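You operate a simulated robot arm through the tools that you are given. There is no shell and no other tool.

You are at the controls of a simulated robot arm. One attempt, no reset.

TASK
Empty the peel out of the blue lunch box and wipe the crumbs out.
Fine: peel in the green bowl, cloth back, lid left open to air. What is to be rubbed or washed off counts as gone when no trace of it is left.
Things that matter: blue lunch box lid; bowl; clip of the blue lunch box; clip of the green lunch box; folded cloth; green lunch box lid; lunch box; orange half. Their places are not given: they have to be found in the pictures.

Only the result counts: the job must be done as asked and must still hold three seconds after the hand-in. Knocking over, shifting, dropping, spilling or breaking anything else fails it. A push-on lid holds only when it is set on centred and level and pressed home; a screw cap is set on level and turned clockwise until tight. Flat cloth is picked up by pressing the open fingertips on it (5 to 10 N) and closing them slowly along it; thin cloth reads only 2 to 8 mm in the jaws.

THE ROBOT
A 6-joint arm with a two-finger parallel gripper, fixed in place. Base frame: the origin is on the floor under the middle of its stand, x ahead of it, y to its left, z up; the work surface is at about z = 0.75. Units: m, rad, N and s.
With the tool pointing down near the work surface it reaches from about 0.18 to 0.64 m from the base axis. Its first joint turns from -1.152 to 1.152 rad. Payload 2.7 kg.
The TCP is the grasp point between the finger pads, 0.023 m short of the fingertips. In the tool frame z runs along the fingers and y along their closing line. The gripper opens to 0.094 m. The fingers are 0.038 m wide and 0.01 m thick; the gripper's body (0.054 by 0.096 m) begins 0.039 m behind the TCP.
Orientation is told as [roll, pitch, yaw] about the base's x, y, z axes, in that order, counted from this pose: with the fingers straight down and closing along the base's y, the tool's x points along the base's -x, its y along +y and its z along -z.

THE INTERFACE
- The arm moves only by the tool move_arm. Its arguments are lists of equal length, an entry for each row: "turn": the turn, a rotation vector about the tool's x, y, z in units of 4 degrees (1.0 is 4 degrees), a list of three; "xyz": the shift along the tool's x, y, z in units of 20 mm (1.0 is 20 mm), a list of three; "fingers": the finger opening in m, from 0 to 0.094. In form: {"turn": [[rx, ry, rz], ...], "xyz": [[dx, dy, dz], ...], "fingers": [fingers, ...]}. A call has 1 to 20 rows; each row shifts and turns the commanded pose from where the row before left it, along the tool's axes as they then stand. A call with a number of a shift or a turn outside -1 to 1 is refused whole. A row lasts 0.2 s, in which the tool goes at most 0.05 m and 0.15 rad; a call with a longer step from one row to the next is refused whole, and so is a gripper value outside its range. Where a pose cannot be reached the arm comes as near as it can. A force on the tool above 90 N (or 10 N above the force at the start of the call, whichever is more), or a blocked arm, ends the call early, and 0.2 s more pass. Each finger travels about 0.045 m/s and halts on what it meets, pressing with about 27 N; the grip force reading is that of the motor and also rises with nothing between the fingers. The clock runs only during rows and for 0.2 s after the last one: add rows that do not move to give the fingers time. The reply holds the time, the measured pose of the TCP, the force on the tool along the base axes, the opening and the grip force, in the units named above and with some noise, with the torque about the TCP (base axes, N m) and any sound that the robot's microphone picked up, and new pictures: "views" is both (left out), scene, wrist or none.
- Cameras (640 x 400 px; columns grow to the right, rows downward): "scene" is fixed at [0.0912, -0.4599, 1.3907]; the picture's right is [0.48, -0.87, 0.00], its down [-0.60, -0.33, -0.73] and it looks along [0.64, 0.35, -0.68] (base axes); focal length 327 px, centre (320, 200). "wrist" rides on the gripper at [0.087, 0.016, -0.075] in the tool frame; the picture's right is [-0.18, 0.98, 0.00], its down [-0.58, -0.11, -0.81] and it looks along [-0.79, -0.15, 0.59] (tool axes); focal length 243 px, centre (320, 200).
- locate(camera, pixels): for up to 12 pixels [column, row] of the newest picture of that camera ("zoom" is the newest enlarged one), the place [x, y, z] in the base frame of the surface seen there, good to about 0.002 m. No time passes.
- enlarge(camera, box): a new picture of the part [left, top, right, bottom] of that camera's present view, enlarged. No time passes.
- close_job(): hands the job in; it is judged then, once.

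Unless the task says otherwise, let go and move clear before handing in.

The tools are called after "Call:" by a JSON object that holds its "name" and its "arguments". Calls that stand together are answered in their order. move_arm: Moves the arm, as the interface text tells. Its arguments: {"type":"object","properties":{"turn":{"type":"array"},"xyz":{"type":"array"},"fingers":{"type":"array"},"views":{"type":"string","enum":["both","scene","wrist","none"]}},"required":["turn","xyz","fingers"]} The other tools are called the same way: locate (camera, pixels) gives the place of the surface under pixels of a picture; enlarge (camera, box) takes an enlarged picture of a part of a camera's view; close_job () hands the job in.

At the start:

```text
t: 0.0
tcp_pos: [0.3471, -0.2415, 1.0904]
tcp_rot: [0.0, -0.002, 0.0]
wrist_force: [0.1, -0.1, 0.6]
torque: [-0.01, 0.03, 0.02]
width: 0.094
gripper_force: 0.0
```

scene: 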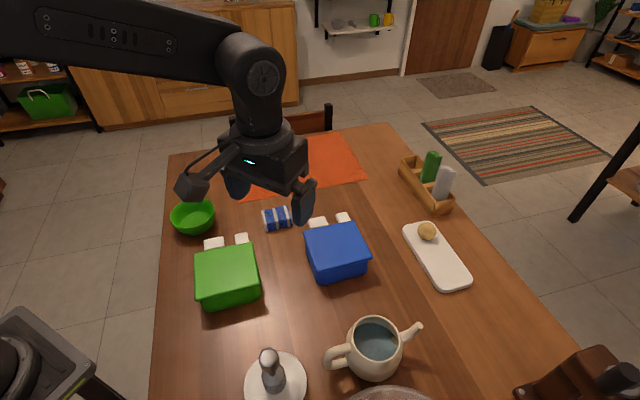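
wrist: 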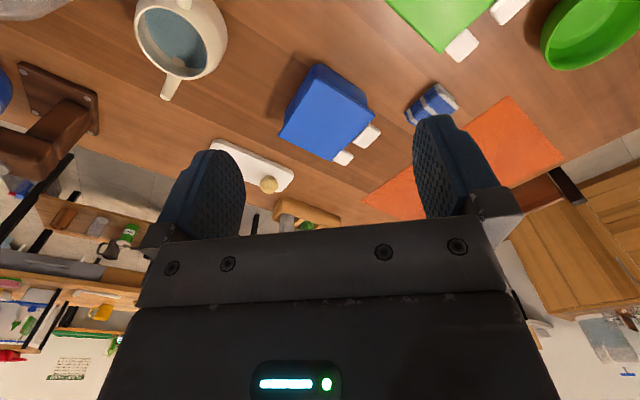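

The scene picture shows the blue lunch box around (337,250), the green one at (228,275), the green bowl at (193,217) and a striped folded cloth at (277,218). I'll enlarge these areas before moving anything.

Call:
{"name": "enlarge", "arguments": {"camera": "scene", "box": [280, 190, 400, 290]}}

Call:
{"name": "enlarge", "arguments": {"camera": "scene", "box": [160, 180, 320, 320]}}

Call:
{"name": "locate", "arguments": {"camera": "scene", "pixels": [[306, 232], [360, 226], [370, 262], [318, 270], [318, 222], [343, 218], [277, 218], [265, 225], [290, 222], [193, 217], [340, 245], [340, 290]]}}

```text
4.00 times, centred on (340, 240) of scene
```

zoom: 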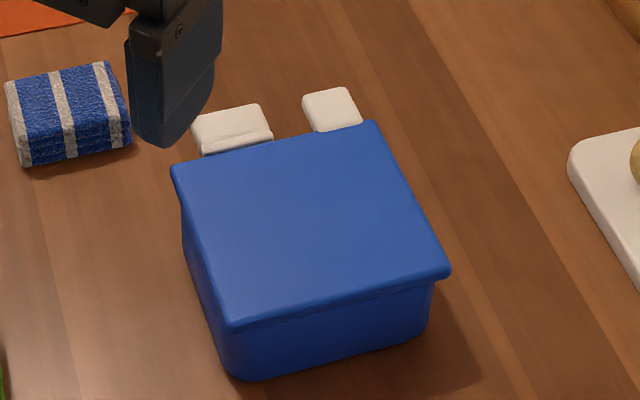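

```text
2.86 times, centred on (240, 250) of scene
```

zoom: 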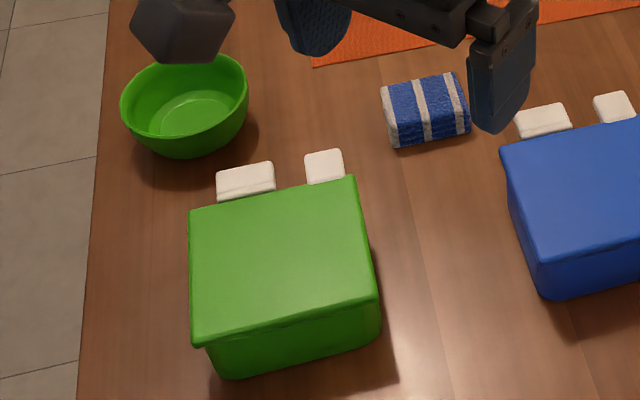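

```text
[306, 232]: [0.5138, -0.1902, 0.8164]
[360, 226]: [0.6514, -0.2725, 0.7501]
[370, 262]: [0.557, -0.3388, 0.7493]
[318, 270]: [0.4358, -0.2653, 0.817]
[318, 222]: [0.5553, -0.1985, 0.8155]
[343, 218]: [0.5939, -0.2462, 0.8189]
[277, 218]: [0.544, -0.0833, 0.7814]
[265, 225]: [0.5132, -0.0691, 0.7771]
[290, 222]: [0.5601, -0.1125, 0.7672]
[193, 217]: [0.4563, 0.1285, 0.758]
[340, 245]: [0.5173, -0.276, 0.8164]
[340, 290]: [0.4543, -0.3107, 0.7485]
```

The blue box lies about x 0.43–0.59 with two white pieces on its far side, at zoom (232,127) and (332,110). I'll measure the lid corners and the white pieces more precisely.

Call:
{"name": "enlarge", "arguments": {"camera": "scene", "box": [295, 205, 375, 255]}}

Call:
{"name": "locate", "arguments": {"camera": "scene", "pixels": [[304, 232], [352, 222], [370, 257], [318, 269], [309, 219], [325, 217], [318, 225], [342, 214], [348, 219], [340, 222], [368, 265], [322, 280]]}}

Call:
{"name": "locate", "arguments": {"camera": "scene", "pixels": [[172, 210], [214, 210], [193, 202], [193, 233], [190, 215], [263, 211], [287, 207], [289, 226], [267, 230], [266, 220], [240, 270], [228, 240]]}}

```text
8.00 times, centred on (335, 230) of scene
```

zoom: 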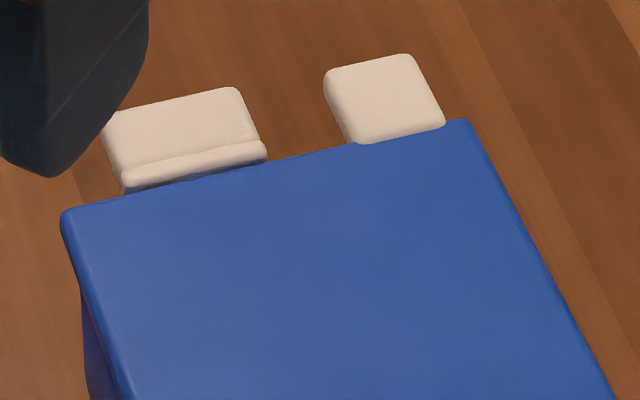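

```text
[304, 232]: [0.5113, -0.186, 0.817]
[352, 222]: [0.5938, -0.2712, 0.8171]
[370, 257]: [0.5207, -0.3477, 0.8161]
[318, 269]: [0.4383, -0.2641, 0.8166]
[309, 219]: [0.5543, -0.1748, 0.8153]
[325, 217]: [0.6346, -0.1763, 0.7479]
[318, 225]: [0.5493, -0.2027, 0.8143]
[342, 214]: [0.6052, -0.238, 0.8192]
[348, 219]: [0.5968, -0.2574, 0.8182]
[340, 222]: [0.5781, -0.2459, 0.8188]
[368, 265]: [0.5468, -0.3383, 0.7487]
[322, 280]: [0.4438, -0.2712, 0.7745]
```

```text
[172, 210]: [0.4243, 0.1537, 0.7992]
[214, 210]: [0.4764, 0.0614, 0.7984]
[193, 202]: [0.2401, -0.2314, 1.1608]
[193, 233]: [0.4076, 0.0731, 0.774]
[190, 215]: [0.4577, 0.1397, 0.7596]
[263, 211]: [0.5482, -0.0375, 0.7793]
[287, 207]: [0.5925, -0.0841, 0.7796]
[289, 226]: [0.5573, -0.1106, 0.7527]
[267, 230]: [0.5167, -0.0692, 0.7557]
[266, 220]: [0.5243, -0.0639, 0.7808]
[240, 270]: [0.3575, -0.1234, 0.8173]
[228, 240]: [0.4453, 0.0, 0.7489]
```

The lid corners come out as a square turned about 45°, centred near (0.516,-0.267) with its top at z≈0.817. The white pieces are on the +x+y side, one of them ridged. I'll bring the wrist camera closer to see what each one is.

Call:
{"name": "move_arm", "arguments": {"turn": [[0, 0, 0], [0, 0, 0], [0, 0, 0], [0, 0, 0], [0, 0, 0], [0, 0, 0], [0, 0, 1], [0, 0, 1], [0, 0, 1], [0, 0, 1], [0, 0, 1], [0, 0, 1], [0, 0, 1], [0, 0, 1], [0, 0, 1], [0, 0, 1], [0, 0, 1], [0, 0, 0]], "xyz": [[-1, 1, 1], [-1, 1, 1], [-1, 1, 1], [-1, 1, 1], [-1, 1, 1], [0, 1, 1], [0, 0, 1], [0, 0, 0], [0, 0, 0], [0, 0, 0], [0, 0, 0], [0, 0, 0], [0, 0, 0], [0, 0, 0], [0, 0, 0], [0, 0, 0], [0, 0, 0], [0, 0, 0]], "fingers": [0.094, 0.094, 0.094, 0.094, 0.094, 0.094, 0.094, 0.094, 0.094, 0.094, 0.094, 0.094, 0.094, 0.094, 0.094, 0.094, 0.094, 0.094]}}

```text
t: 3.8
tcp_pos: [0.4461, -0.1206, 0.9508]
tcp_rot: [0.002, 0.0, -0.769]
wrist_force: [-0.3, 0.6, 0.2]
torque: [0.01, 0.01, -0.07]
width: 0.0939
gripper_force: 0.0
```

scene: 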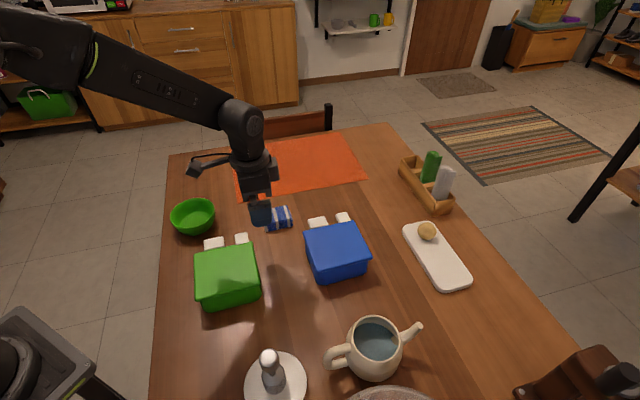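
wrist: 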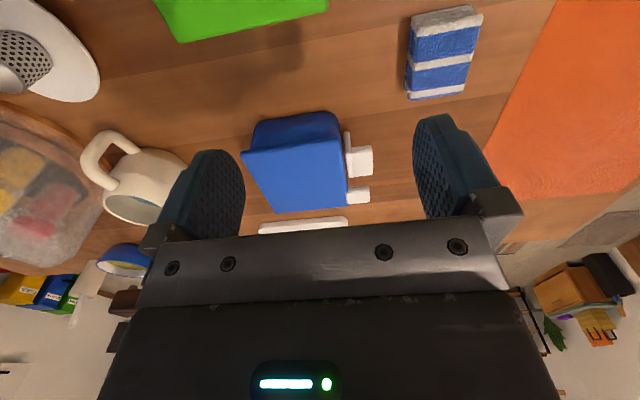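

Call:
{"name": "enlarge", "arguments": {"camera": "wrist", "box": [230, 95, 390, 220]}}

Call:
{"name": "enlarge", "arguments": {"camera": "scene", "box": [295, 205, 375, 255]}}

```text
3.20 times, centred on (310, 158) of wrist
```

zoom: 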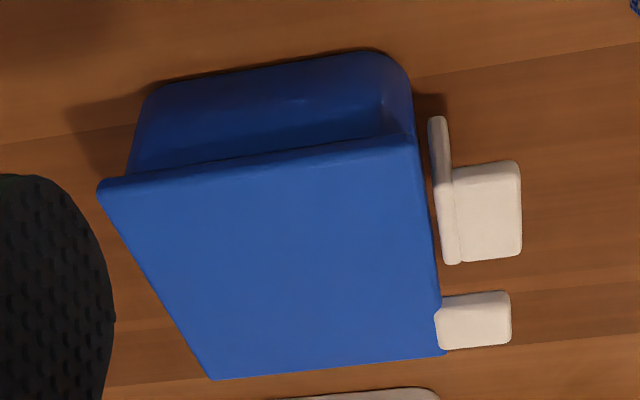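

```text
8.00 times, centred on (335, 230) of scene
```

zoom: 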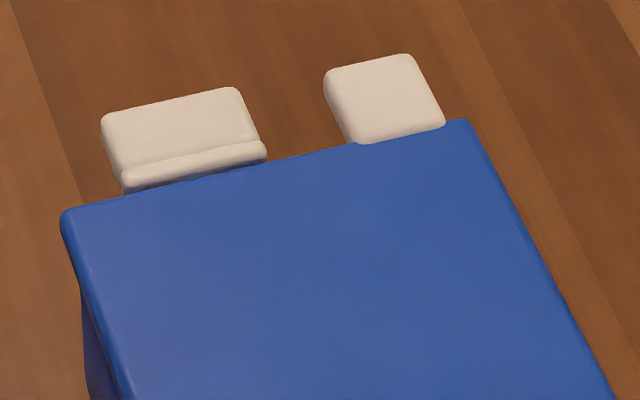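

The wrist close-up shows the ridged piece is L-shaped: an upright plate beside the box wall with a lever sticking outward. The other is a tab fixed to the lid. I'll measure both.

Call:
{"name": "locate", "arguments": {"camera": "zoom", "pixels": [[110, 125], [230, 95], [125, 178], [262, 150], [195, 162], [180, 130], [160, 183], [335, 80], [405, 60], [440, 118], [385, 100], [365, 138]]}}

Call:
{"name": "enlarge", "arguments": {"camera": "wrist", "box": [320, 125, 384, 210]}}

```text
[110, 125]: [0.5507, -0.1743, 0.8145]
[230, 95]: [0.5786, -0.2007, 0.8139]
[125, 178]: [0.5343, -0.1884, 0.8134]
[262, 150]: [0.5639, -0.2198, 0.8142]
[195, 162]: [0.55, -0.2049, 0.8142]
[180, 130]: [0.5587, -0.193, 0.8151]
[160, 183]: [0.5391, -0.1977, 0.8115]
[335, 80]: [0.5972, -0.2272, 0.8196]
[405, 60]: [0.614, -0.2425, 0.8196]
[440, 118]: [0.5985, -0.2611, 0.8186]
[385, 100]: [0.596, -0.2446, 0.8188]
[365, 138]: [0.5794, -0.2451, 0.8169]
```

```text
4.71 times, centred on (352, 168) of wrist
```

zoom: 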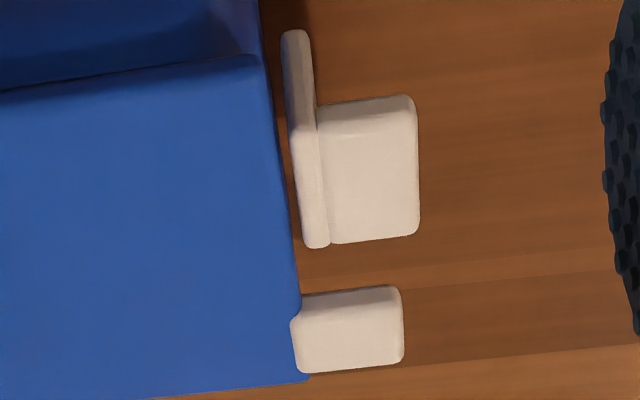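

Call:
{"name": "locate", "arguments": {"camera": "zoom", "pixels": [[294, 40], [300, 100], [310, 200], [318, 240], [325, 115], [405, 105], [412, 225], [335, 235], [365, 170], [350, 330], [310, 330], [395, 355]]}}

Call:
{"name": "locate", "arguments": {"camera": "wrist", "pixels": [[245, 152], [256, 120], [300, 118], [334, 115], [334, 138], [300, 145]]}}

```text
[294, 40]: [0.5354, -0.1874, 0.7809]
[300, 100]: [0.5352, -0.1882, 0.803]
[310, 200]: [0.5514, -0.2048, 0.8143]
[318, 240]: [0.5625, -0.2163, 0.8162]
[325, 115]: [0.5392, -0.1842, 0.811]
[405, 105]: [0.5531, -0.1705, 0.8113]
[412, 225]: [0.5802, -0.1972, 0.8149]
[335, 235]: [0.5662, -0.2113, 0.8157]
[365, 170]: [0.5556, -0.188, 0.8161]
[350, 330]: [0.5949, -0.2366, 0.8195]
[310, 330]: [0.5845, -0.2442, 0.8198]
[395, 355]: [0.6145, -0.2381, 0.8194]
```

```text
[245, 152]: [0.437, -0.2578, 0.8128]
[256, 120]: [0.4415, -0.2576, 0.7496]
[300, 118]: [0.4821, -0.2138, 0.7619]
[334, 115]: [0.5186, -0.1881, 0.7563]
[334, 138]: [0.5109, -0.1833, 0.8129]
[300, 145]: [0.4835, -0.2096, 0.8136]
```

The plate spans z≈0.78–0.815 with the lever at its top, but it isn't clear where it hinges. I'll take a lower side view along the clip edge with the tool tilted, staying clear of everything.

Call:
{"name": "move_arm", "arguments": {"turn": [[0, 0, 0], [0, 0, 0], [0, 0, 0], [0, 0, 0], [0, -1, 0], [0, -1, 0], [0, -1, 0], [0, -1, 0], [0, -1, 0], [0, 0, 0]], "xyz": [[-0.6, 0.25, 1], [-0.6, 0.25, 1], [-0.6, 0.25, 1], [-0.6, 0.25, 1], [0, 0, 0], [0, 0, 0], [0, 0, 0], [0, 0, 0], [0, 0, 0], [0, 0, 0]], "fingers": [0.094, 0.094, 0.094, 0.094, 0.094, 0.094, 0.094, 0.094, 0.094, 0.094]}}

```text
t: 6.0
tcp_pos: [0.495, -0.139, 0.8696]
tcp_rot: [0.003, -0.351, -0.767]
wrist_force: [0.3, 0.0, 0.3]
torque: [0.01, -0.02, 0.0]
width: 0.094
gripper_force: 0.1
```

scene: 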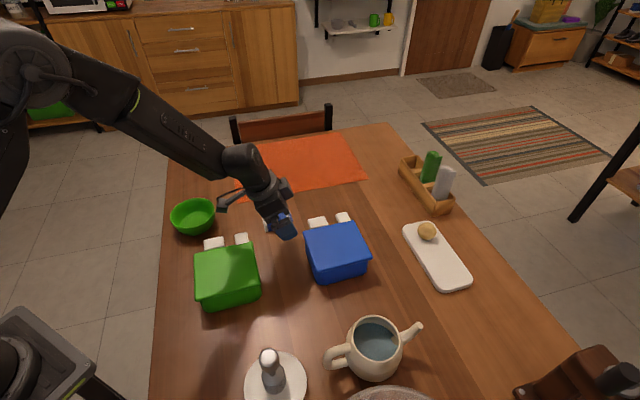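
wrist: 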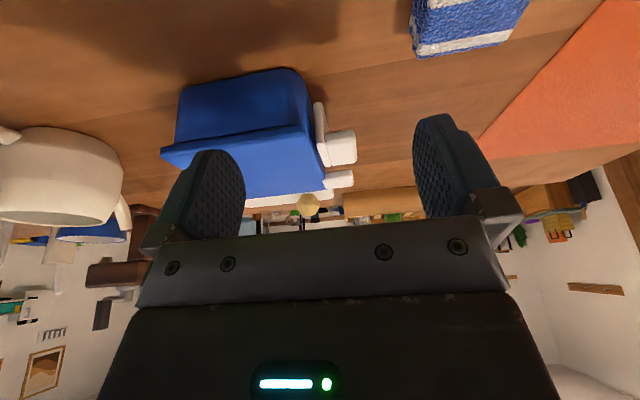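

Call:
{"name": "enlarge", "arguments": {"camera": "wrist", "box": [280, 85, 376, 205]}}

```text
3.33 times, centred on (328, 145) of wrist
```

zoom: 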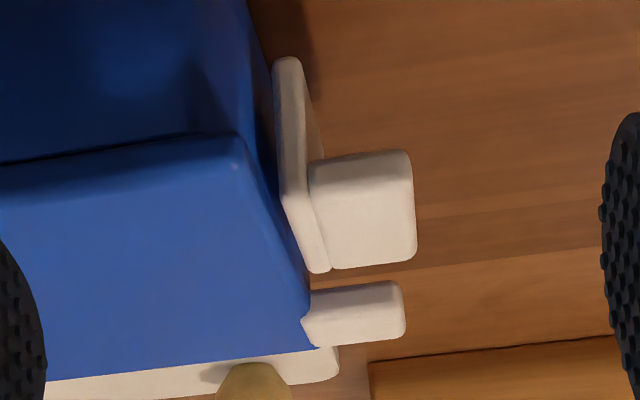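

The side view (zoom (300,160)) confirms an upright plate close to the wall with a lever at its top. My plan is to grip the lever by its two sides and feel gently which way it turns, so I'll straighten the tool, rise and turn the closing line along the clip edge.

Call:
{"name": "move_arm", "arguments": {"turn": [[0, 1, 0], [0, 1, 0], [0, 1, 0], [0, 1, 0], [0, 1, 0], [0, 0, -1], [0, 0, -1], [0, 0, -1], [0, 0, -1], [0, 0, -1], [0, 0, -1], [0, 0, -1], [0, 0, -1], [0, 0, -1], [0, 0, -1], [0, 0, -1], [0, 0, -1], [0, 0, -1], [0, 0, -1], [0, 0, -1]], "xyz": [[0, 0, -0.8], [0, 0, -0.8], [0, 0, -0.8], [0, 0, 0], [0, 0, 0], [0, 0, 0], [0, 0, 0], [0, 0, 0], [0, 0, 0], [0, 0, 0], [0, 0, 0], [0, 0, 0], [0, 0, 0], [0, 0, 0], [0, 0, 0], [0, 0, 0], [0, 0, 0], [0, 0, 0], [0, 0, 0], [0, 0, 0]], "fingers": [0.094, 0.094, 0.094, 0.094, 0.094, 0.094, 0.094, 0.094, 0.094, 0.094, 0.094, 0.094, 0.094, 0.094, 0.094, 0.094, 0.094, 0.094, 0.094, 0.094], "views": "none"}}

Call:
{"name": "move_arm", "arguments": {"turn": [[0, 0, -1], [0, 0, -1], [0, 0, -1], [0, 0, -1], [0, 0, -1], [0, 0, -1], [0, 0, -1], [0, 0, -0.2], [0, 0, 0]], "xyz": [[0, 0, 0], [0, 0, 0], [0, 0, 0], [0, 0, 0], [0, 0, 0], [0, 0, 0], [0, 0, 0], [0, 0, 0], [0, 0, 0]], "fingers": [0.094, 0.094, 0.094, 0.094, 0.094, 0.094, 0.094, 0.094, 0.094]}}

```text
t: 10.2
tcp_pos: [0.4863, -0.1318, 0.9155]
tcp_rot: [0.0, -0.002, 0.281]
wrist_force: [-0.6, -0.8, 0.3]
torque: [-0.01, 0.01, -0.02]
width: 0.0941
gripper_force: 0.0
```

```text
t: 12.2
tcp_pos: [0.4851, -0.1308, 0.9165]
tcp_rot: [-0.001, -0.004, 0.782]
wrist_force: [0.3, -0.6, 1.0]
torque: [-0.03, 0.01, 0.02]
width: 0.0939
gripper_force: 0.0
```

scene: 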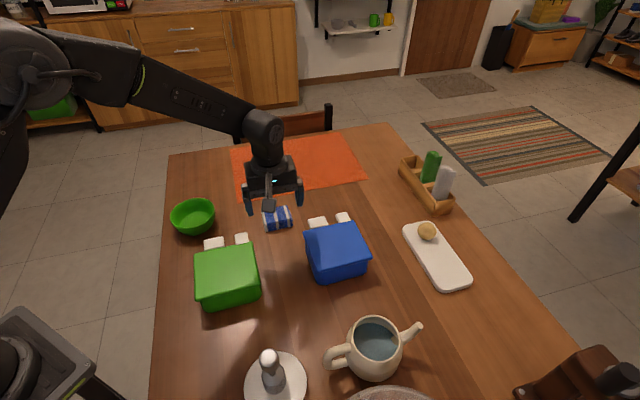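
wrist: 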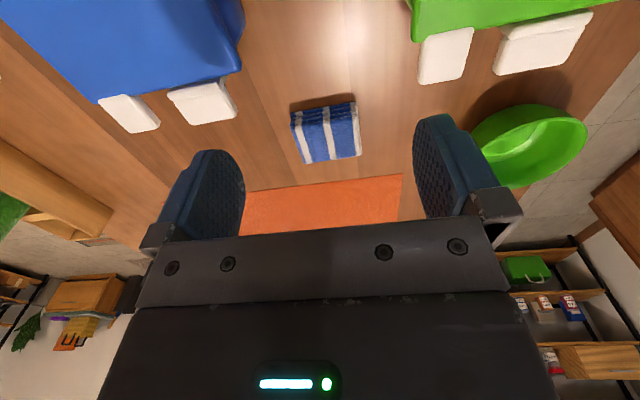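

The closing line is now parallel to the clip edge. I'll move above the clip lever, near (0.561,-0.190), and check the alignment.

Call:
{"name": "move_arm", "arguments": {"turn": [[0, 0, 0], [0, 0, 0], [0, 0, 0], [0, 0, 0], [0, 0, 0], [0, 0, 0]], "xyz": [[-0.122, -0.951, 0.56], [-0.122, -0.951, 0.56], [-0.122, -0.951, 0.56], [-0.122, -0.951, 0.56], [-0.122, -0.951, 0.56], [0, 0, 0]], "fingers": [0.094, 0.094, 0.094, 0.094, 0.08, 0.08]}}

```text
t: 13.6
tcp_pos: [0.5626, -0.1881, 0.8611]
tcp_rot: [-0.002, -0.003, 0.783]
wrist_force: [0.2, -0.3, -0.7]
torque: [-0.01, -0.03, -0.01]
width: 0.0799
gripper_force: 0.1
```

scene: 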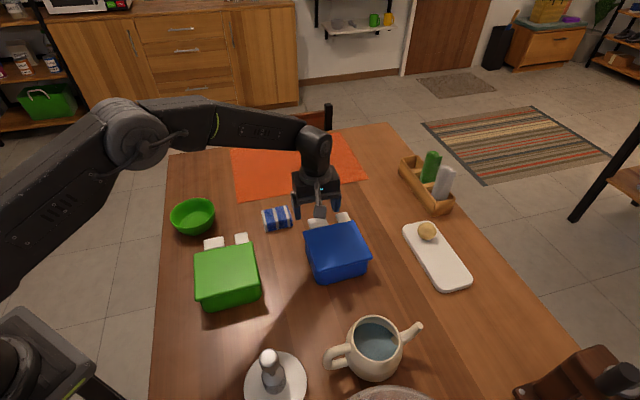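
wrist: 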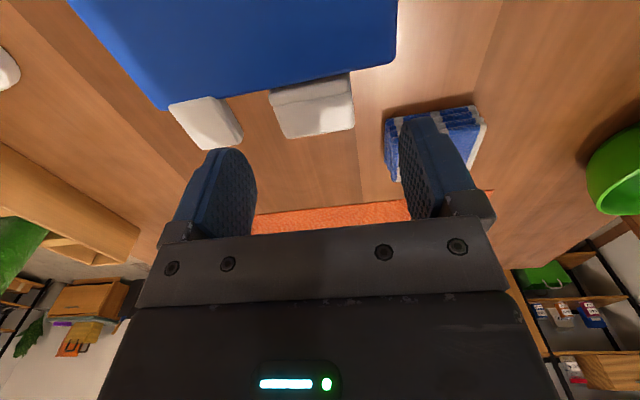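

The clip at wrist (315,105) sits centred between the fingers, with the lid tab at (205,120) just outside. I'll narrow to 60 mm so the left finger fits between clip and tab, then descend around the lever.

Call:
{"name": "move_arm", "arguments": {"turn": [[0, 0, 0], [0, 0, 0], [0, 0, 0], [0, 0, 0], [0, 0, 0], [0, 0, 0], [0, 0, 0]], "xyz": [[0, 0, 0], [0, 0, 0], [0, -0.05, 0.6], [0, 0, 0.6], [0, 0, 0.6], [0, 0, 0.6], [0, 0, 0]], "fingers": [0.06, 0.06, 0.06, 0.06, 0.06, 0.06, 0.06]}}

```text
t: 15.2
tcp_pos: [0.5614, -0.1901, 0.8121]
tcp_rot: [-0.002, -0.002, 0.781]
wrist_force: [0.4, -0.2, -0.1]
torque: [0.0, 0.0, -0.02]
width: 0.06
gripper_force: 0.1
```

scene: 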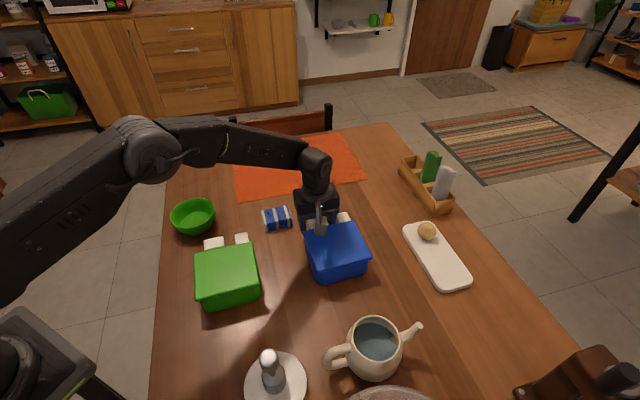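
wrist: 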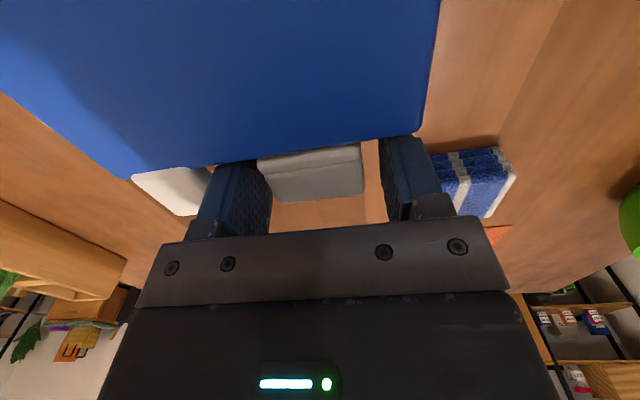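

The clip lies between the fingers but looks nearer the left one, with its edges at about x=265 and x=362. I'll measure its edges before closing.

Call:
{"name": "enlarge", "arguments": {"camera": "wrist", "box": [240, 130, 400, 230]}}

Call:
{"name": "locate", "arguments": {"camera": "wrist", "pixels": [[262, 160], [358, 150], [274, 195], [362, 190], [315, 178], [272, 200], [384, 170], [256, 190]]}}

```text
4.00 times, centred on (320, 180) of wrist
```

zoom: 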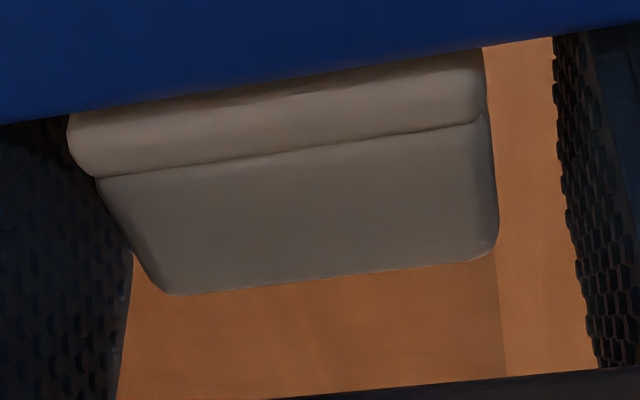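

```text
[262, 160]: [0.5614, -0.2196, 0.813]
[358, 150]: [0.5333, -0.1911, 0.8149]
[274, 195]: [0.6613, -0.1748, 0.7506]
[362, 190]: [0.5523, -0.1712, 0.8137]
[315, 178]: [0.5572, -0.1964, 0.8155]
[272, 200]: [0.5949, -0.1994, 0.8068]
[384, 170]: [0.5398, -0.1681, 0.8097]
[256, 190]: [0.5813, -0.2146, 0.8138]
```

The lever spans about -20 to +21 mm around the TCP, so it is almost centred. I'll shift 1 mm and close gently on its sides.

Call:
{"name": "move_arm", "arguments": {"turn": [[0, 0, 0], [0, 0, 0], [0, 0, 0], [0, 0, 0], [0, 0, 0], [0, 0, 0], [0, 0, 0]], "xyz": [[0, -0.045, 0], [0, 0, 0], [0, 0, 0], [0, 0, 0], [0, 0, 0], [0, 0, 0], [0, 0, 0]], "fingers": [0.056, 0.05, 0.046, 0.044, 0.042, 0.038, 0.036]}}

```text
t: 16.8
tcp_pos: [0.5626, -0.1911, 0.8129]
tcp_rot: [-0.002, -0.001, 0.781]
wrist_force: [3.8, -3.2, 0.6]
torque: [-0.08, -0.12, 0.51]
width: 0.0455
gripper_force: 27.1
```

scene: 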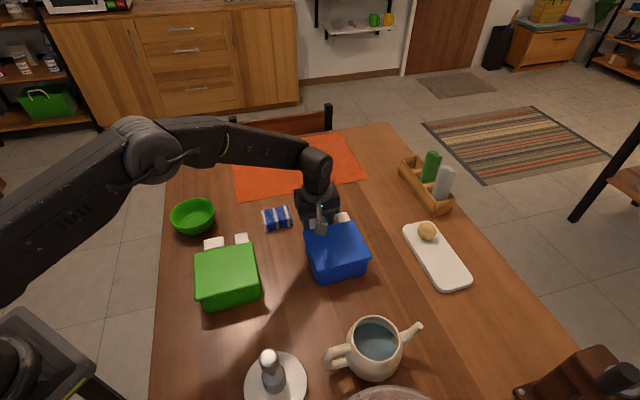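
wrist: 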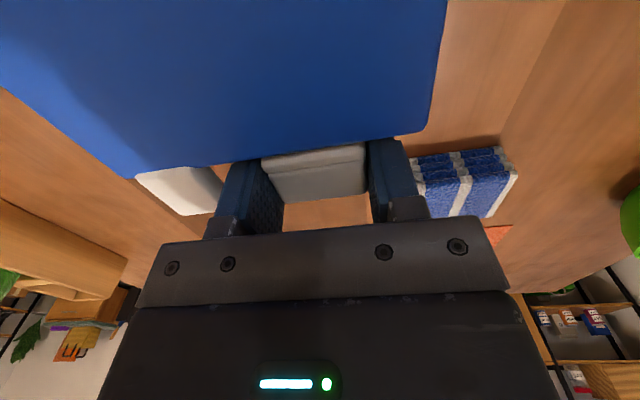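

The fingers hold the clip at 45.5 mm, with about 5 N of side load. I'll relieve that and feel upward by 2–3 mm.

Call:
{"name": "move_arm", "arguments": {"turn": [[0, 0, 0], [0, 0, 0], [0, 0, 0]], "xyz": [[0, -0.05, 0], [0, 0, -0.06], [0, 0, -0.06]], "fingers": [0.036, 0.036, 0.036]}}

```text
t: 17.6
tcp_pos: [0.5638, -0.1922, 0.8151]
tcp_rot: [0.002, -0.003, 0.781]
wrist_force: [1.3, -1.3, 0.2]
torque: [0.09, 0.0, 0.3]
width: 0.045
gripper_force: 27.1
```

scene: 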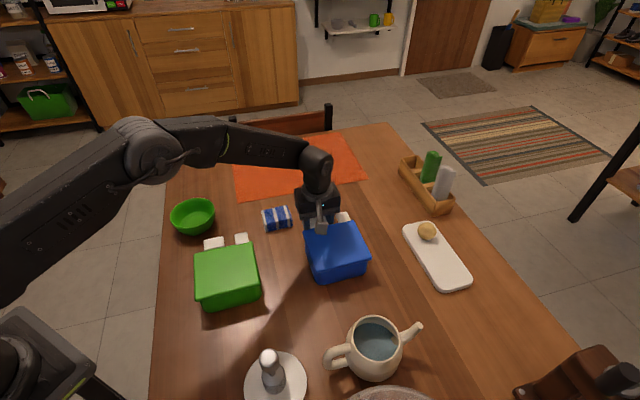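
wrist: 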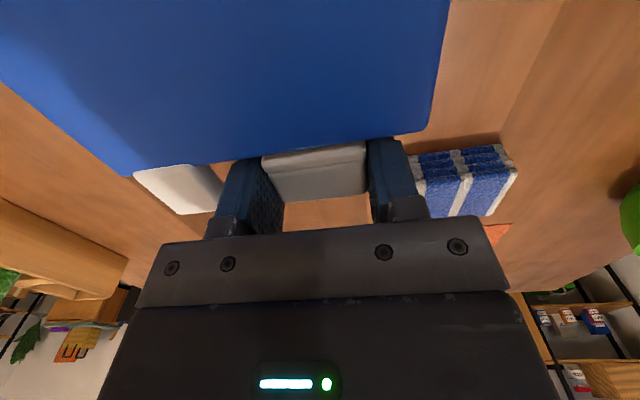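

Moving up 2.4 mm met no resistance (Fz 0.2 N). I'll check whether the lever itself rose or the whole box moved.

Call:
{"name": "enlarge", "arguments": {"camera": "wrist", "box": [240, 130, 400, 230]}}

Call:
{"name": "locate", "arguments": {"camera": "wrist", "pixels": [[300, 160], [355, 150], [290, 190], [355, 187], [320, 175], [200, 120], [350, 130], [400, 120], [250, 150], [180, 185]]}}

```text
4.00 times, centred on (320, 180) of wrist
```

zoom: 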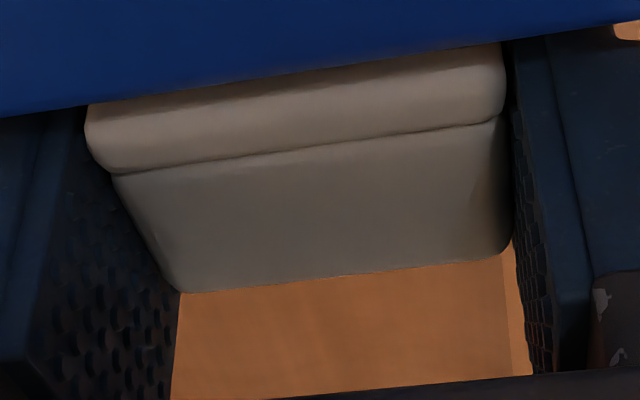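

```text
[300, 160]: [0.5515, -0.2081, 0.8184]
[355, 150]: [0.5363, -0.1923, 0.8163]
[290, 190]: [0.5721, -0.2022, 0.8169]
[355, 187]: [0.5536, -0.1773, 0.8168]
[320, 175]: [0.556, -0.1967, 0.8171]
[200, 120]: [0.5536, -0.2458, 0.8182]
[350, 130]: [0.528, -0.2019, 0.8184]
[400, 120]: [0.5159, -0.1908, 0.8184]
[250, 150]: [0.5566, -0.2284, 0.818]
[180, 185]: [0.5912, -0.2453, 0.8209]
```

The lever rose about 1.5 mm while the lid stayed put, so it seems to turn upward freely. I'll lift 5 mm more and watch the force.

Call:
{"name": "move_arm", "arguments": {"turn": [[0, 0, 0], [0, 0, 0], [0, 0, 0]], "xyz": [[0, 0, -0.1], [0, 0, -0.1], [0, 0, -0.1]], "fingers": [0.036, 0.036, 0.036]}}

Call:
{"name": "locate", "arguments": {"camera": "wrist", "pixels": [[300, 160], [355, 150], [290, 190], [355, 187], [320, 175], [200, 120], [350, 130], [400, 120], [250, 150], [180, 185]]}}

Call:
{"name": "enlarge", "arguments": {"camera": "wrist", "box": [240, 130, 400, 230]}}

```text
t: 18.4
tcp_pos: [0.5639, -0.1924, 0.8209]
tcp_rot: [0.0, -0.002, 0.781]
wrist_force: [-0.8, -1.5, -4.5]
torque: [-0.01, -0.04, -0.12]
width: 0.0448
gripper_force: 27.0
```

scene: 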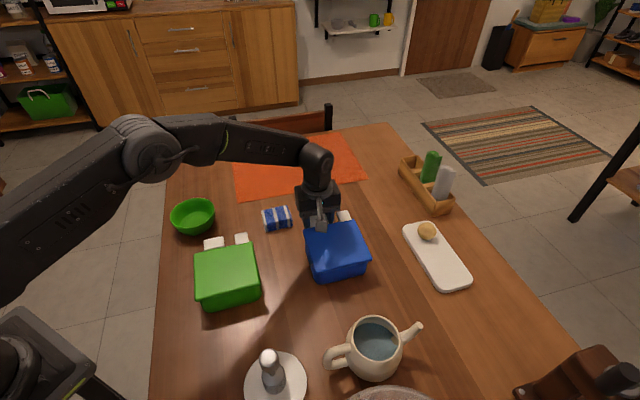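
wrist: 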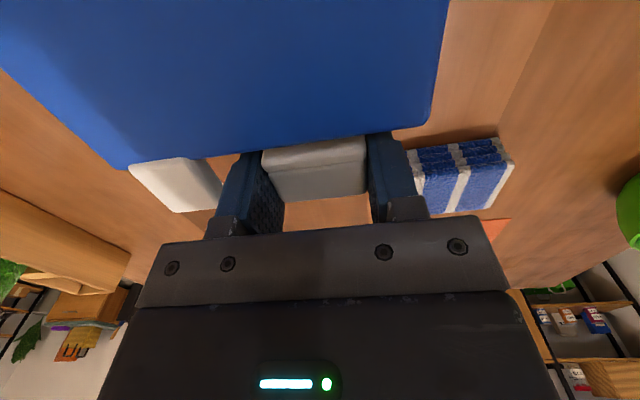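

```text
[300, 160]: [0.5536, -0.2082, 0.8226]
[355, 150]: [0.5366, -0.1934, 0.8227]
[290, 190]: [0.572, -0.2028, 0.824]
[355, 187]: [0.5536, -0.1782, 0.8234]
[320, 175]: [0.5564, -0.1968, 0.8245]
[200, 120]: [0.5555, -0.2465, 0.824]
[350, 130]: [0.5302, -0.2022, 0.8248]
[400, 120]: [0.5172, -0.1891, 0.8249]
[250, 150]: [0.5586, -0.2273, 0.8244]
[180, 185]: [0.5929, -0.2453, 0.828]
```

```text
4.00 times, centred on (320, 180) of wrist
```

zoom: 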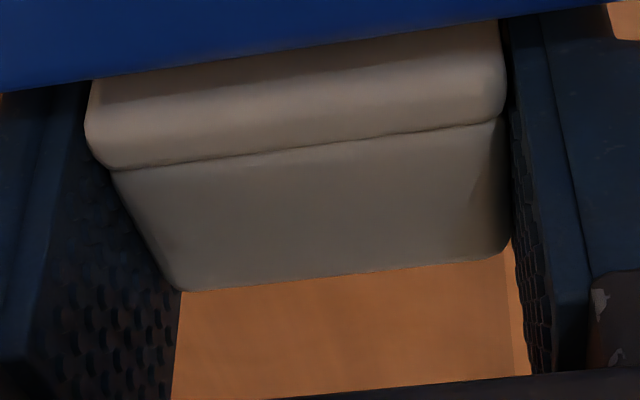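

The lid points rose from 0.817 to about 0.824 along with the clip, and Fz is -4.5 N, so I'm lifting the whole box and up is the wrong way. I'll lower it back to where it stood and then feel downward.

Call:
{"name": "move_arm", "arguments": {"turn": [[0, 0, 0], [0, 0, 0], [0, 0, 0], [0, 0, 0], [0, 0, 0]], "xyz": [[0, 0, 0.1], [0, 0, 0.1], [0, 0, 0.1], [0, 0, 0.1], [0, 0, 0.05]], "fingers": [0.036, 0.036, 0.036, 0.036, 0.036]}}

Call:
{"name": "locate", "arguments": {"camera": "wrist", "pixels": [[300, 160], [355, 150], [290, 190], [355, 187], [320, 175], [200, 120], [350, 130], [400, 120], [250, 150], [180, 185]]}}

```text
t: 19.6
tcp_pos: [0.5646, -0.1924, 0.8136]
tcp_rot: [-0.002, -0.001, 0.782]
wrist_force: [-2.7, 5.0, 5.4]
torque: [0.09, 0.31, -0.17]
width: 0.0448
gripper_force: 27.1
```

scene: 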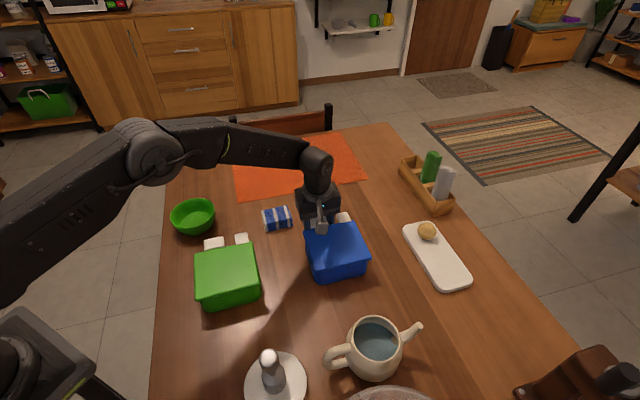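
wrist: 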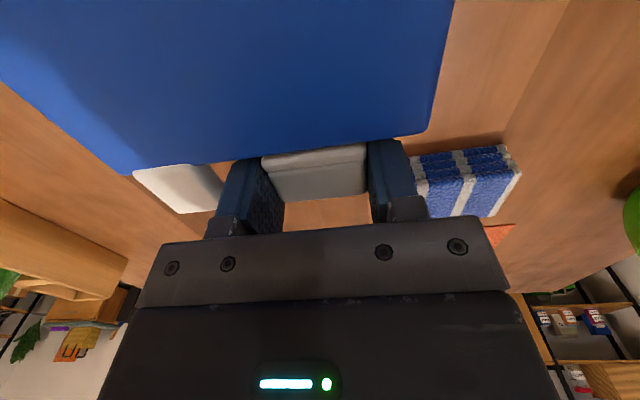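

```text
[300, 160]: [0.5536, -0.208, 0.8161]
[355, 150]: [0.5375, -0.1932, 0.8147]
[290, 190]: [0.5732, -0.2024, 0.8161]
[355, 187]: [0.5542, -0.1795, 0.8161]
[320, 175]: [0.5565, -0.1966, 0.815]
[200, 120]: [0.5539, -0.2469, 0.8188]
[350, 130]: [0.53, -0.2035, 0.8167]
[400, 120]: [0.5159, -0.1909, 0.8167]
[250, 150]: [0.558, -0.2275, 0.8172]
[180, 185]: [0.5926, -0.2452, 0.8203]
```

The box is back on the table (lid at 0.817). The gripper presses down with 5.4 N and the lever hasn't moved yet. I'll try the other direction in small steps, outward and down as for a hinge at the plate's foot.

Call:
{"name": "move_arm", "arguments": {"turn": [[0, 0, 0], [0, 0, 0]], "xyz": [[-0.1, 0, 0.05], [0, 0, 0.05]], "fingers": [0.036, 0.036], "views": "wrist"}}

Call:
{"name": "locate", "arguments": {"camera": "wrist", "pixels": [[300, 160], [355, 150], [290, 190], [355, 187], [320, 175], [200, 120], [350, 130], [400, 120], [250, 150], [180, 185]]}}

```text
t: 20.2
tcp_pos: [0.5656, -0.1913, 0.8116]
tcp_rot: [-0.004, -0.002, 0.782]
wrist_force: [-11.5, 4.3, 19.6]
torque: [-0.07, 0.7, -0.04]
width: 0.0447
gripper_force: 27.2
```

wrist: 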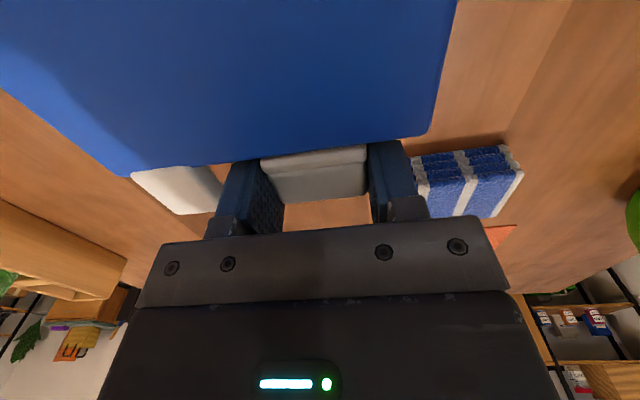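

```text
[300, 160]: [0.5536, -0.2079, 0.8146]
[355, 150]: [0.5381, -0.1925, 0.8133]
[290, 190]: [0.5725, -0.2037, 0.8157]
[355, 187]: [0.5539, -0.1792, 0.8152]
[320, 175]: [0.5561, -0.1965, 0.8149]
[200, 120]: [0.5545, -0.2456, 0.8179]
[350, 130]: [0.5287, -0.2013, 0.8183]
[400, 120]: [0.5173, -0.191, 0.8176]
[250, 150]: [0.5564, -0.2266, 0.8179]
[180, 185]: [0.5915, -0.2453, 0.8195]
```

The clip didn't move at 20 N; the 27 N side grip itself blocks its rotation, so neither test was conclusive. I'll let go, rise, and press with closed fingertips on the lever's outer end only.

Call:
{"name": "move_arm", "arguments": {"turn": [[0, 0, 0], [0, 0, 0], [0, 0, 0], [0, 0, 0], [0, 0, 0], [0, 0, 0], [0, 0, 0]], "xyz": [[0.05, 0, -0.1], [0, 0, 0], [0, 0, 0], [0, 0, -0.6], [0, 0, -0.8], [0, 0, -0.8], [0, 0, 0]], "fingers": [0.05, 0.062, 0.062, 0.062, 0.062, 0.062, 0.062]}}

Call:
{"name": "locate", "arguments": {"camera": "scene", "pixels": [[304, 232], [352, 222], [370, 257], [318, 269], [340, 245], [310, 250]]}}

Call:
{"name": "enlarge", "arguments": {"camera": "wrist", "box": [150, 50, 390, 200]}}

```text
t: 21.8
tcp_pos: [0.5647, -0.1911, 0.8563]
tcp_rot: [-0.002, -0.002, 0.782]
wrist_force: [-1.1, -0.2, -0.5]
torque: [-0.01, 0.03, 0.01]
width: 0.0621
gripper_force: 0.1
```

scene: 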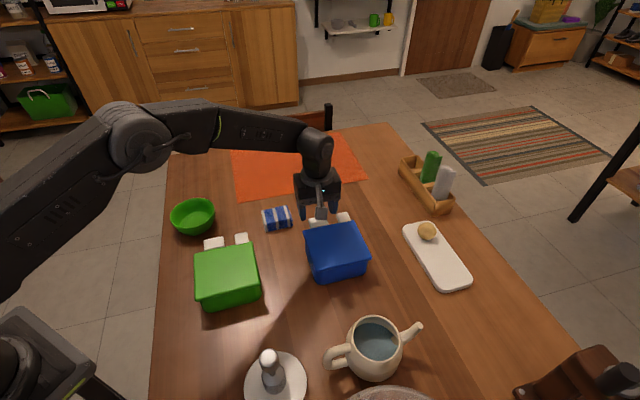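
wrist: 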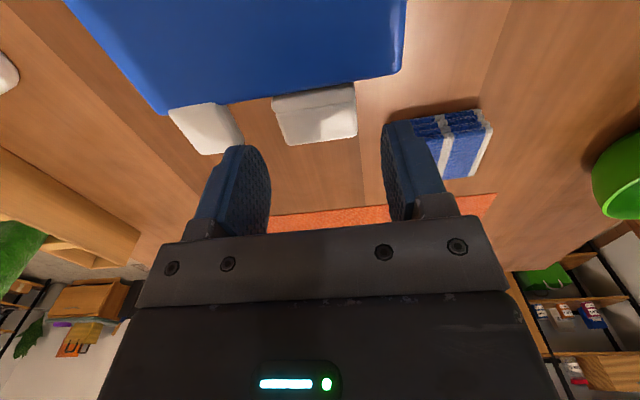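

```text
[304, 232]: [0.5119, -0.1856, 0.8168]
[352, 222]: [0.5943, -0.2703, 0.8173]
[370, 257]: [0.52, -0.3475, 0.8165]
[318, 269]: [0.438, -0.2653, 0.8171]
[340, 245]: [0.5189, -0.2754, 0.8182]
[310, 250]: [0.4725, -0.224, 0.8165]
```

```text
2.67 times, centred on (270, 125) of wrist
```

zoom: 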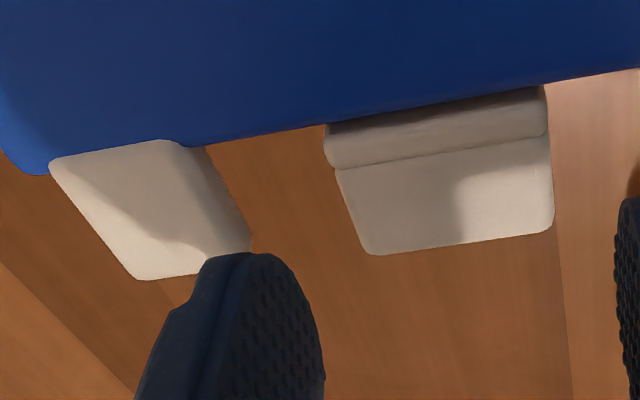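

The box hasn't shifted; its corners match within about 1 mm. I'll close the fingers, move 16 mm outward over the lever's outer end, and come down to just above contact.

Call:
{"name": "move_arm", "arguments": {"turn": [[0, 0, 0], [0, 0, 0], [0, 0, 0], [0, 0, 0], [0, 0, 0], [0, 0, 0], [0, 0, 0], [0, 0, 0]], "xyz": [[-0.4, 0, 0], [-0.4, 0, 0], [0, 0, 0], [0, 0, 0], [0, 0, 0.35], [0, 0, 0.35], [0, 0, 0.1], [0, 0, 0]], "fingers": [0.04, 0.02, 0.0, 0.0, 0.0, 0.0, 0.0, 0.0]}}

```text
t: 23.6
tcp_pos: [0.5755, -0.1799, 0.8406]
tcp_rot: [-0.004, -0.002, 0.782]
wrist_force: [0.0, -0.2, 0.1]
torque: [-0.02, 0.03, 0.01]
width: 0.0
gripper_force: 26.7
```

scene: 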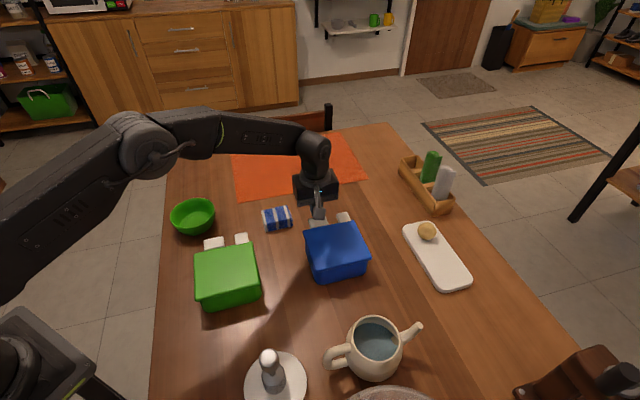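
wrist: 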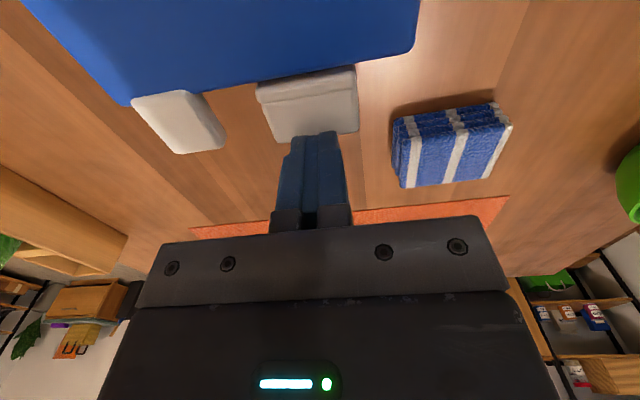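

The fingertips at (315,135) sit over the lever's outer end. I'll press down in small steps and watch the force.

Call:
{"name": "move_arm", "arguments": {"turn": [[0, 0, 0], [0, 0, 0], [0, 0, 0], [0, 0, 0]], "xyz": [[0, 0, 0.06], [0, 0, 0.06], [0, 0, 0.06], [0, 0, 0.06]], "fingers": [0.0, 0.0, 0.0, 0.0], "views": "wrist"}}

Call:
{"name": "enlarge", "arguments": {"camera": "wrist", "box": [120, 50, 440, 200]}}

```text
t: 24.6
tcp_pos: [0.5774, -0.1791, 0.8377]
tcp_rot: [-0.006, -0.003, 0.784]
wrist_force: [-0.8, 8.1, 19.5]
torque: [-0.05, 0.33, -0.17]
width: 0.0
gripper_force: 26.9
```

wrist: 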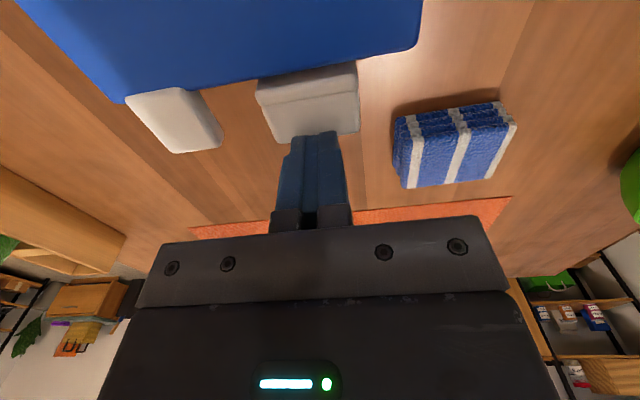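

```text
2.00 times, centred on (280, 125) of wrist
```

zoom: 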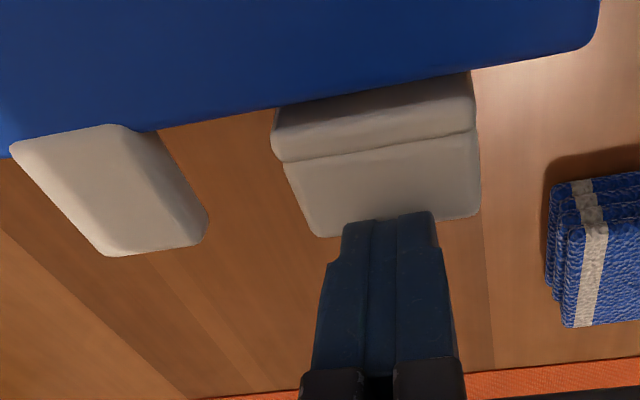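

The clip held at 19.5 N of pressing, so down isn't its way either. It most likely pivots at the plate's top and swings up. I'll grip the lever's sides again, this time turning the tool together with the lever upward about the plate's top edge, so first I'll back off and reposition.

Call:
{"name": "move_arm", "arguments": {"turn": [[0, 0, 0], [0, 0, 0], [0, 0, 0], [0, 0, 0], [0, 0, 0], [0, 0, 0], [0, 0, 0], [0, 0, 0], [0, 0, 0], [0, 0, 0]], "xyz": [[0, 0, -0.5], [0, 0, -0.5], [0, 0, 0], [0.43, 0, 0], [0.43, 0, 0], [0, 0, 0], [0, 0, 0.7], [0, 0, 0.7], [0, 0, 0.75], [0, 0, 0]], "fingers": [0.0, 0.02, 0.04, 0.06, 0.06, 0.06, 0.06, 0.06, 0.06, 0.06]}}

Call:
{"name": "locate", "arguments": {"camera": "wrist", "pixels": [[262, 160], [358, 150], [362, 190], [315, 178], [272, 200], [384, 170], [256, 190], [350, 130], [200, 120]]}}

```text
t: 26.8
tcp_pos: [0.5631, -0.1925, 0.8134]
tcp_rot: [-0.001, -0.002, 0.781]
wrist_force: [0.9, -0.1, 0.1]
torque: [0.01, 0.0, -0.02]
width: 0.06
gripper_force: 0.1
```

scene: 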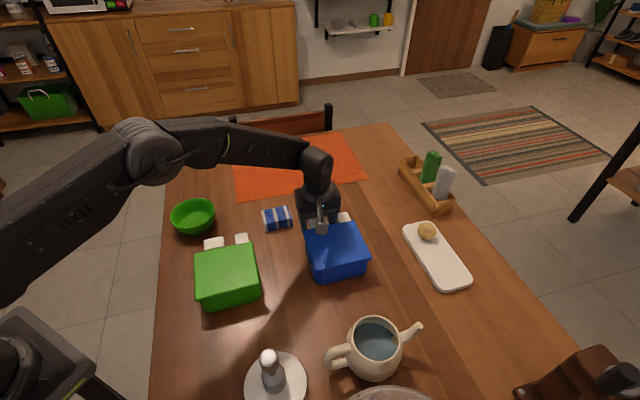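
wrist: 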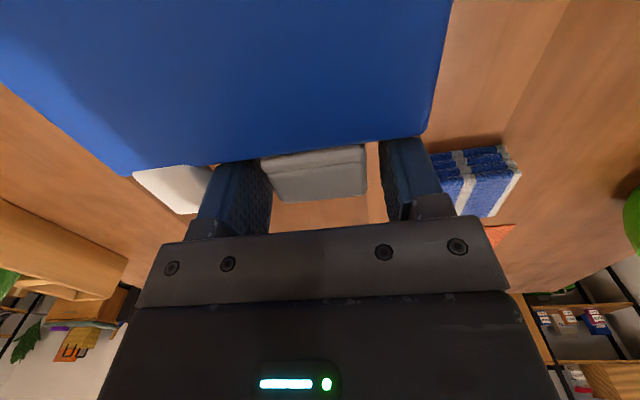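

```text
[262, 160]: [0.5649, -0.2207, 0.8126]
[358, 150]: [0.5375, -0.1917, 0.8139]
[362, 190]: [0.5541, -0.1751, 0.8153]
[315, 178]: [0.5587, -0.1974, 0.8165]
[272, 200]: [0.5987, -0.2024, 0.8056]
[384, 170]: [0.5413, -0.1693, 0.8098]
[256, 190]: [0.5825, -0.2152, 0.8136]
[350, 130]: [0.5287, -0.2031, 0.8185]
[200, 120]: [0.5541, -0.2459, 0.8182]
```

The lever is centred to about 1 mm again. I'll grip it, then turn the tool upward about the plate's top edge by 8° in small steps.

Call:
{"name": "move_arm", "arguments": {"turn": [[0, 0, 0], [0, 0, 0], [0, 0, 0], [0, 0, 0], [0, 0, 0], [0, -0.5, 0], [0, -0.5, 0], [0, -0.5, 0], [0, -0.5, 0]], "xyz": [[0, -0.07, 0], [0, 0, 0], [0, 0, 0], [0, 0, 0], [0, 0, 0], [0, 0, -0.03], [0, 0, -0.03], [0, 0, -0.03], [0, 0, -0.03]], "fingers": [0.055, 0.05, 0.046, 0.042, 0.036, 0.036, 0.036, 0.036, 0.036]}}

Call:
{"name": "locate", "arguments": {"camera": "wrist", "pixels": [[300, 160], [355, 150], [290, 190], [355, 187], [320, 175], [200, 120], [350, 130], [400, 120], [250, 150], [200, 50]]}}

Call:
{"name": "enlarge", "arguments": {"camera": "wrist", "box": [240, 130, 400, 230]}}

```text
t: 28.8
tcp_pos: [0.5645, -0.1936, 0.8161]
tcp_rot: [-0.001, -0.141, 0.782]
wrist_force: [-3.8, -1.3, 0.9]
torque: [-0.32, 0.86, -0.1]
width: 0.0452
gripper_force: 27.1
```

scene: 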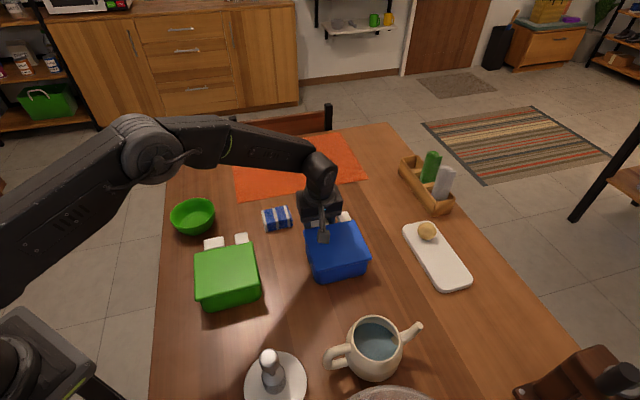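
wrist: 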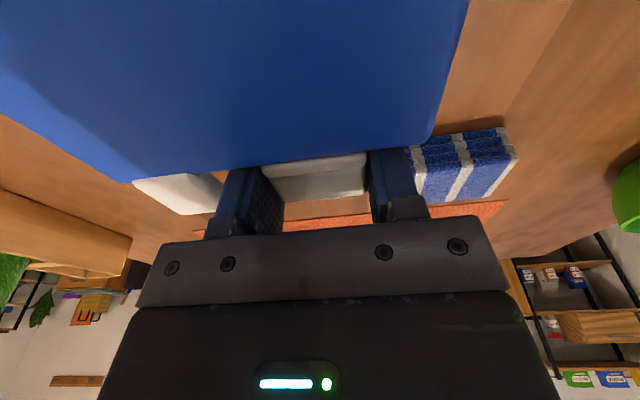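

```text
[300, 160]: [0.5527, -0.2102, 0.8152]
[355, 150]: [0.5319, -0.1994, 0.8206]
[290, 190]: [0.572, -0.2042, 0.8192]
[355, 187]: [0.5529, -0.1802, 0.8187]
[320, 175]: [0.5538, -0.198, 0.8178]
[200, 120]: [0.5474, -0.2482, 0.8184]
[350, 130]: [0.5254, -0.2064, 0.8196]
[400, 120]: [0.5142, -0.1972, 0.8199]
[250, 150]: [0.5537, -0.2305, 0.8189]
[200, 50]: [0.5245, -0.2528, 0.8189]
```

```text
4.00 times, centred on (320, 180) of wrist
```

zoom: 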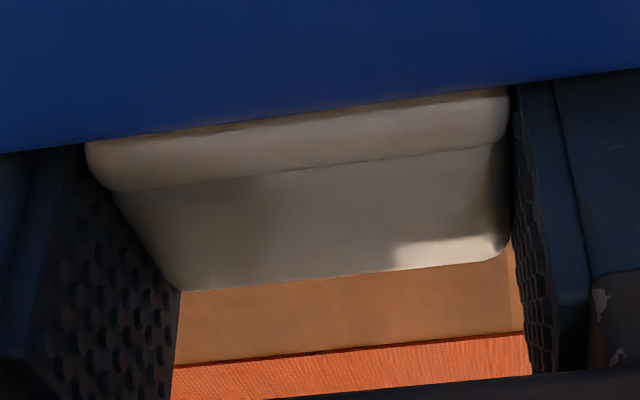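

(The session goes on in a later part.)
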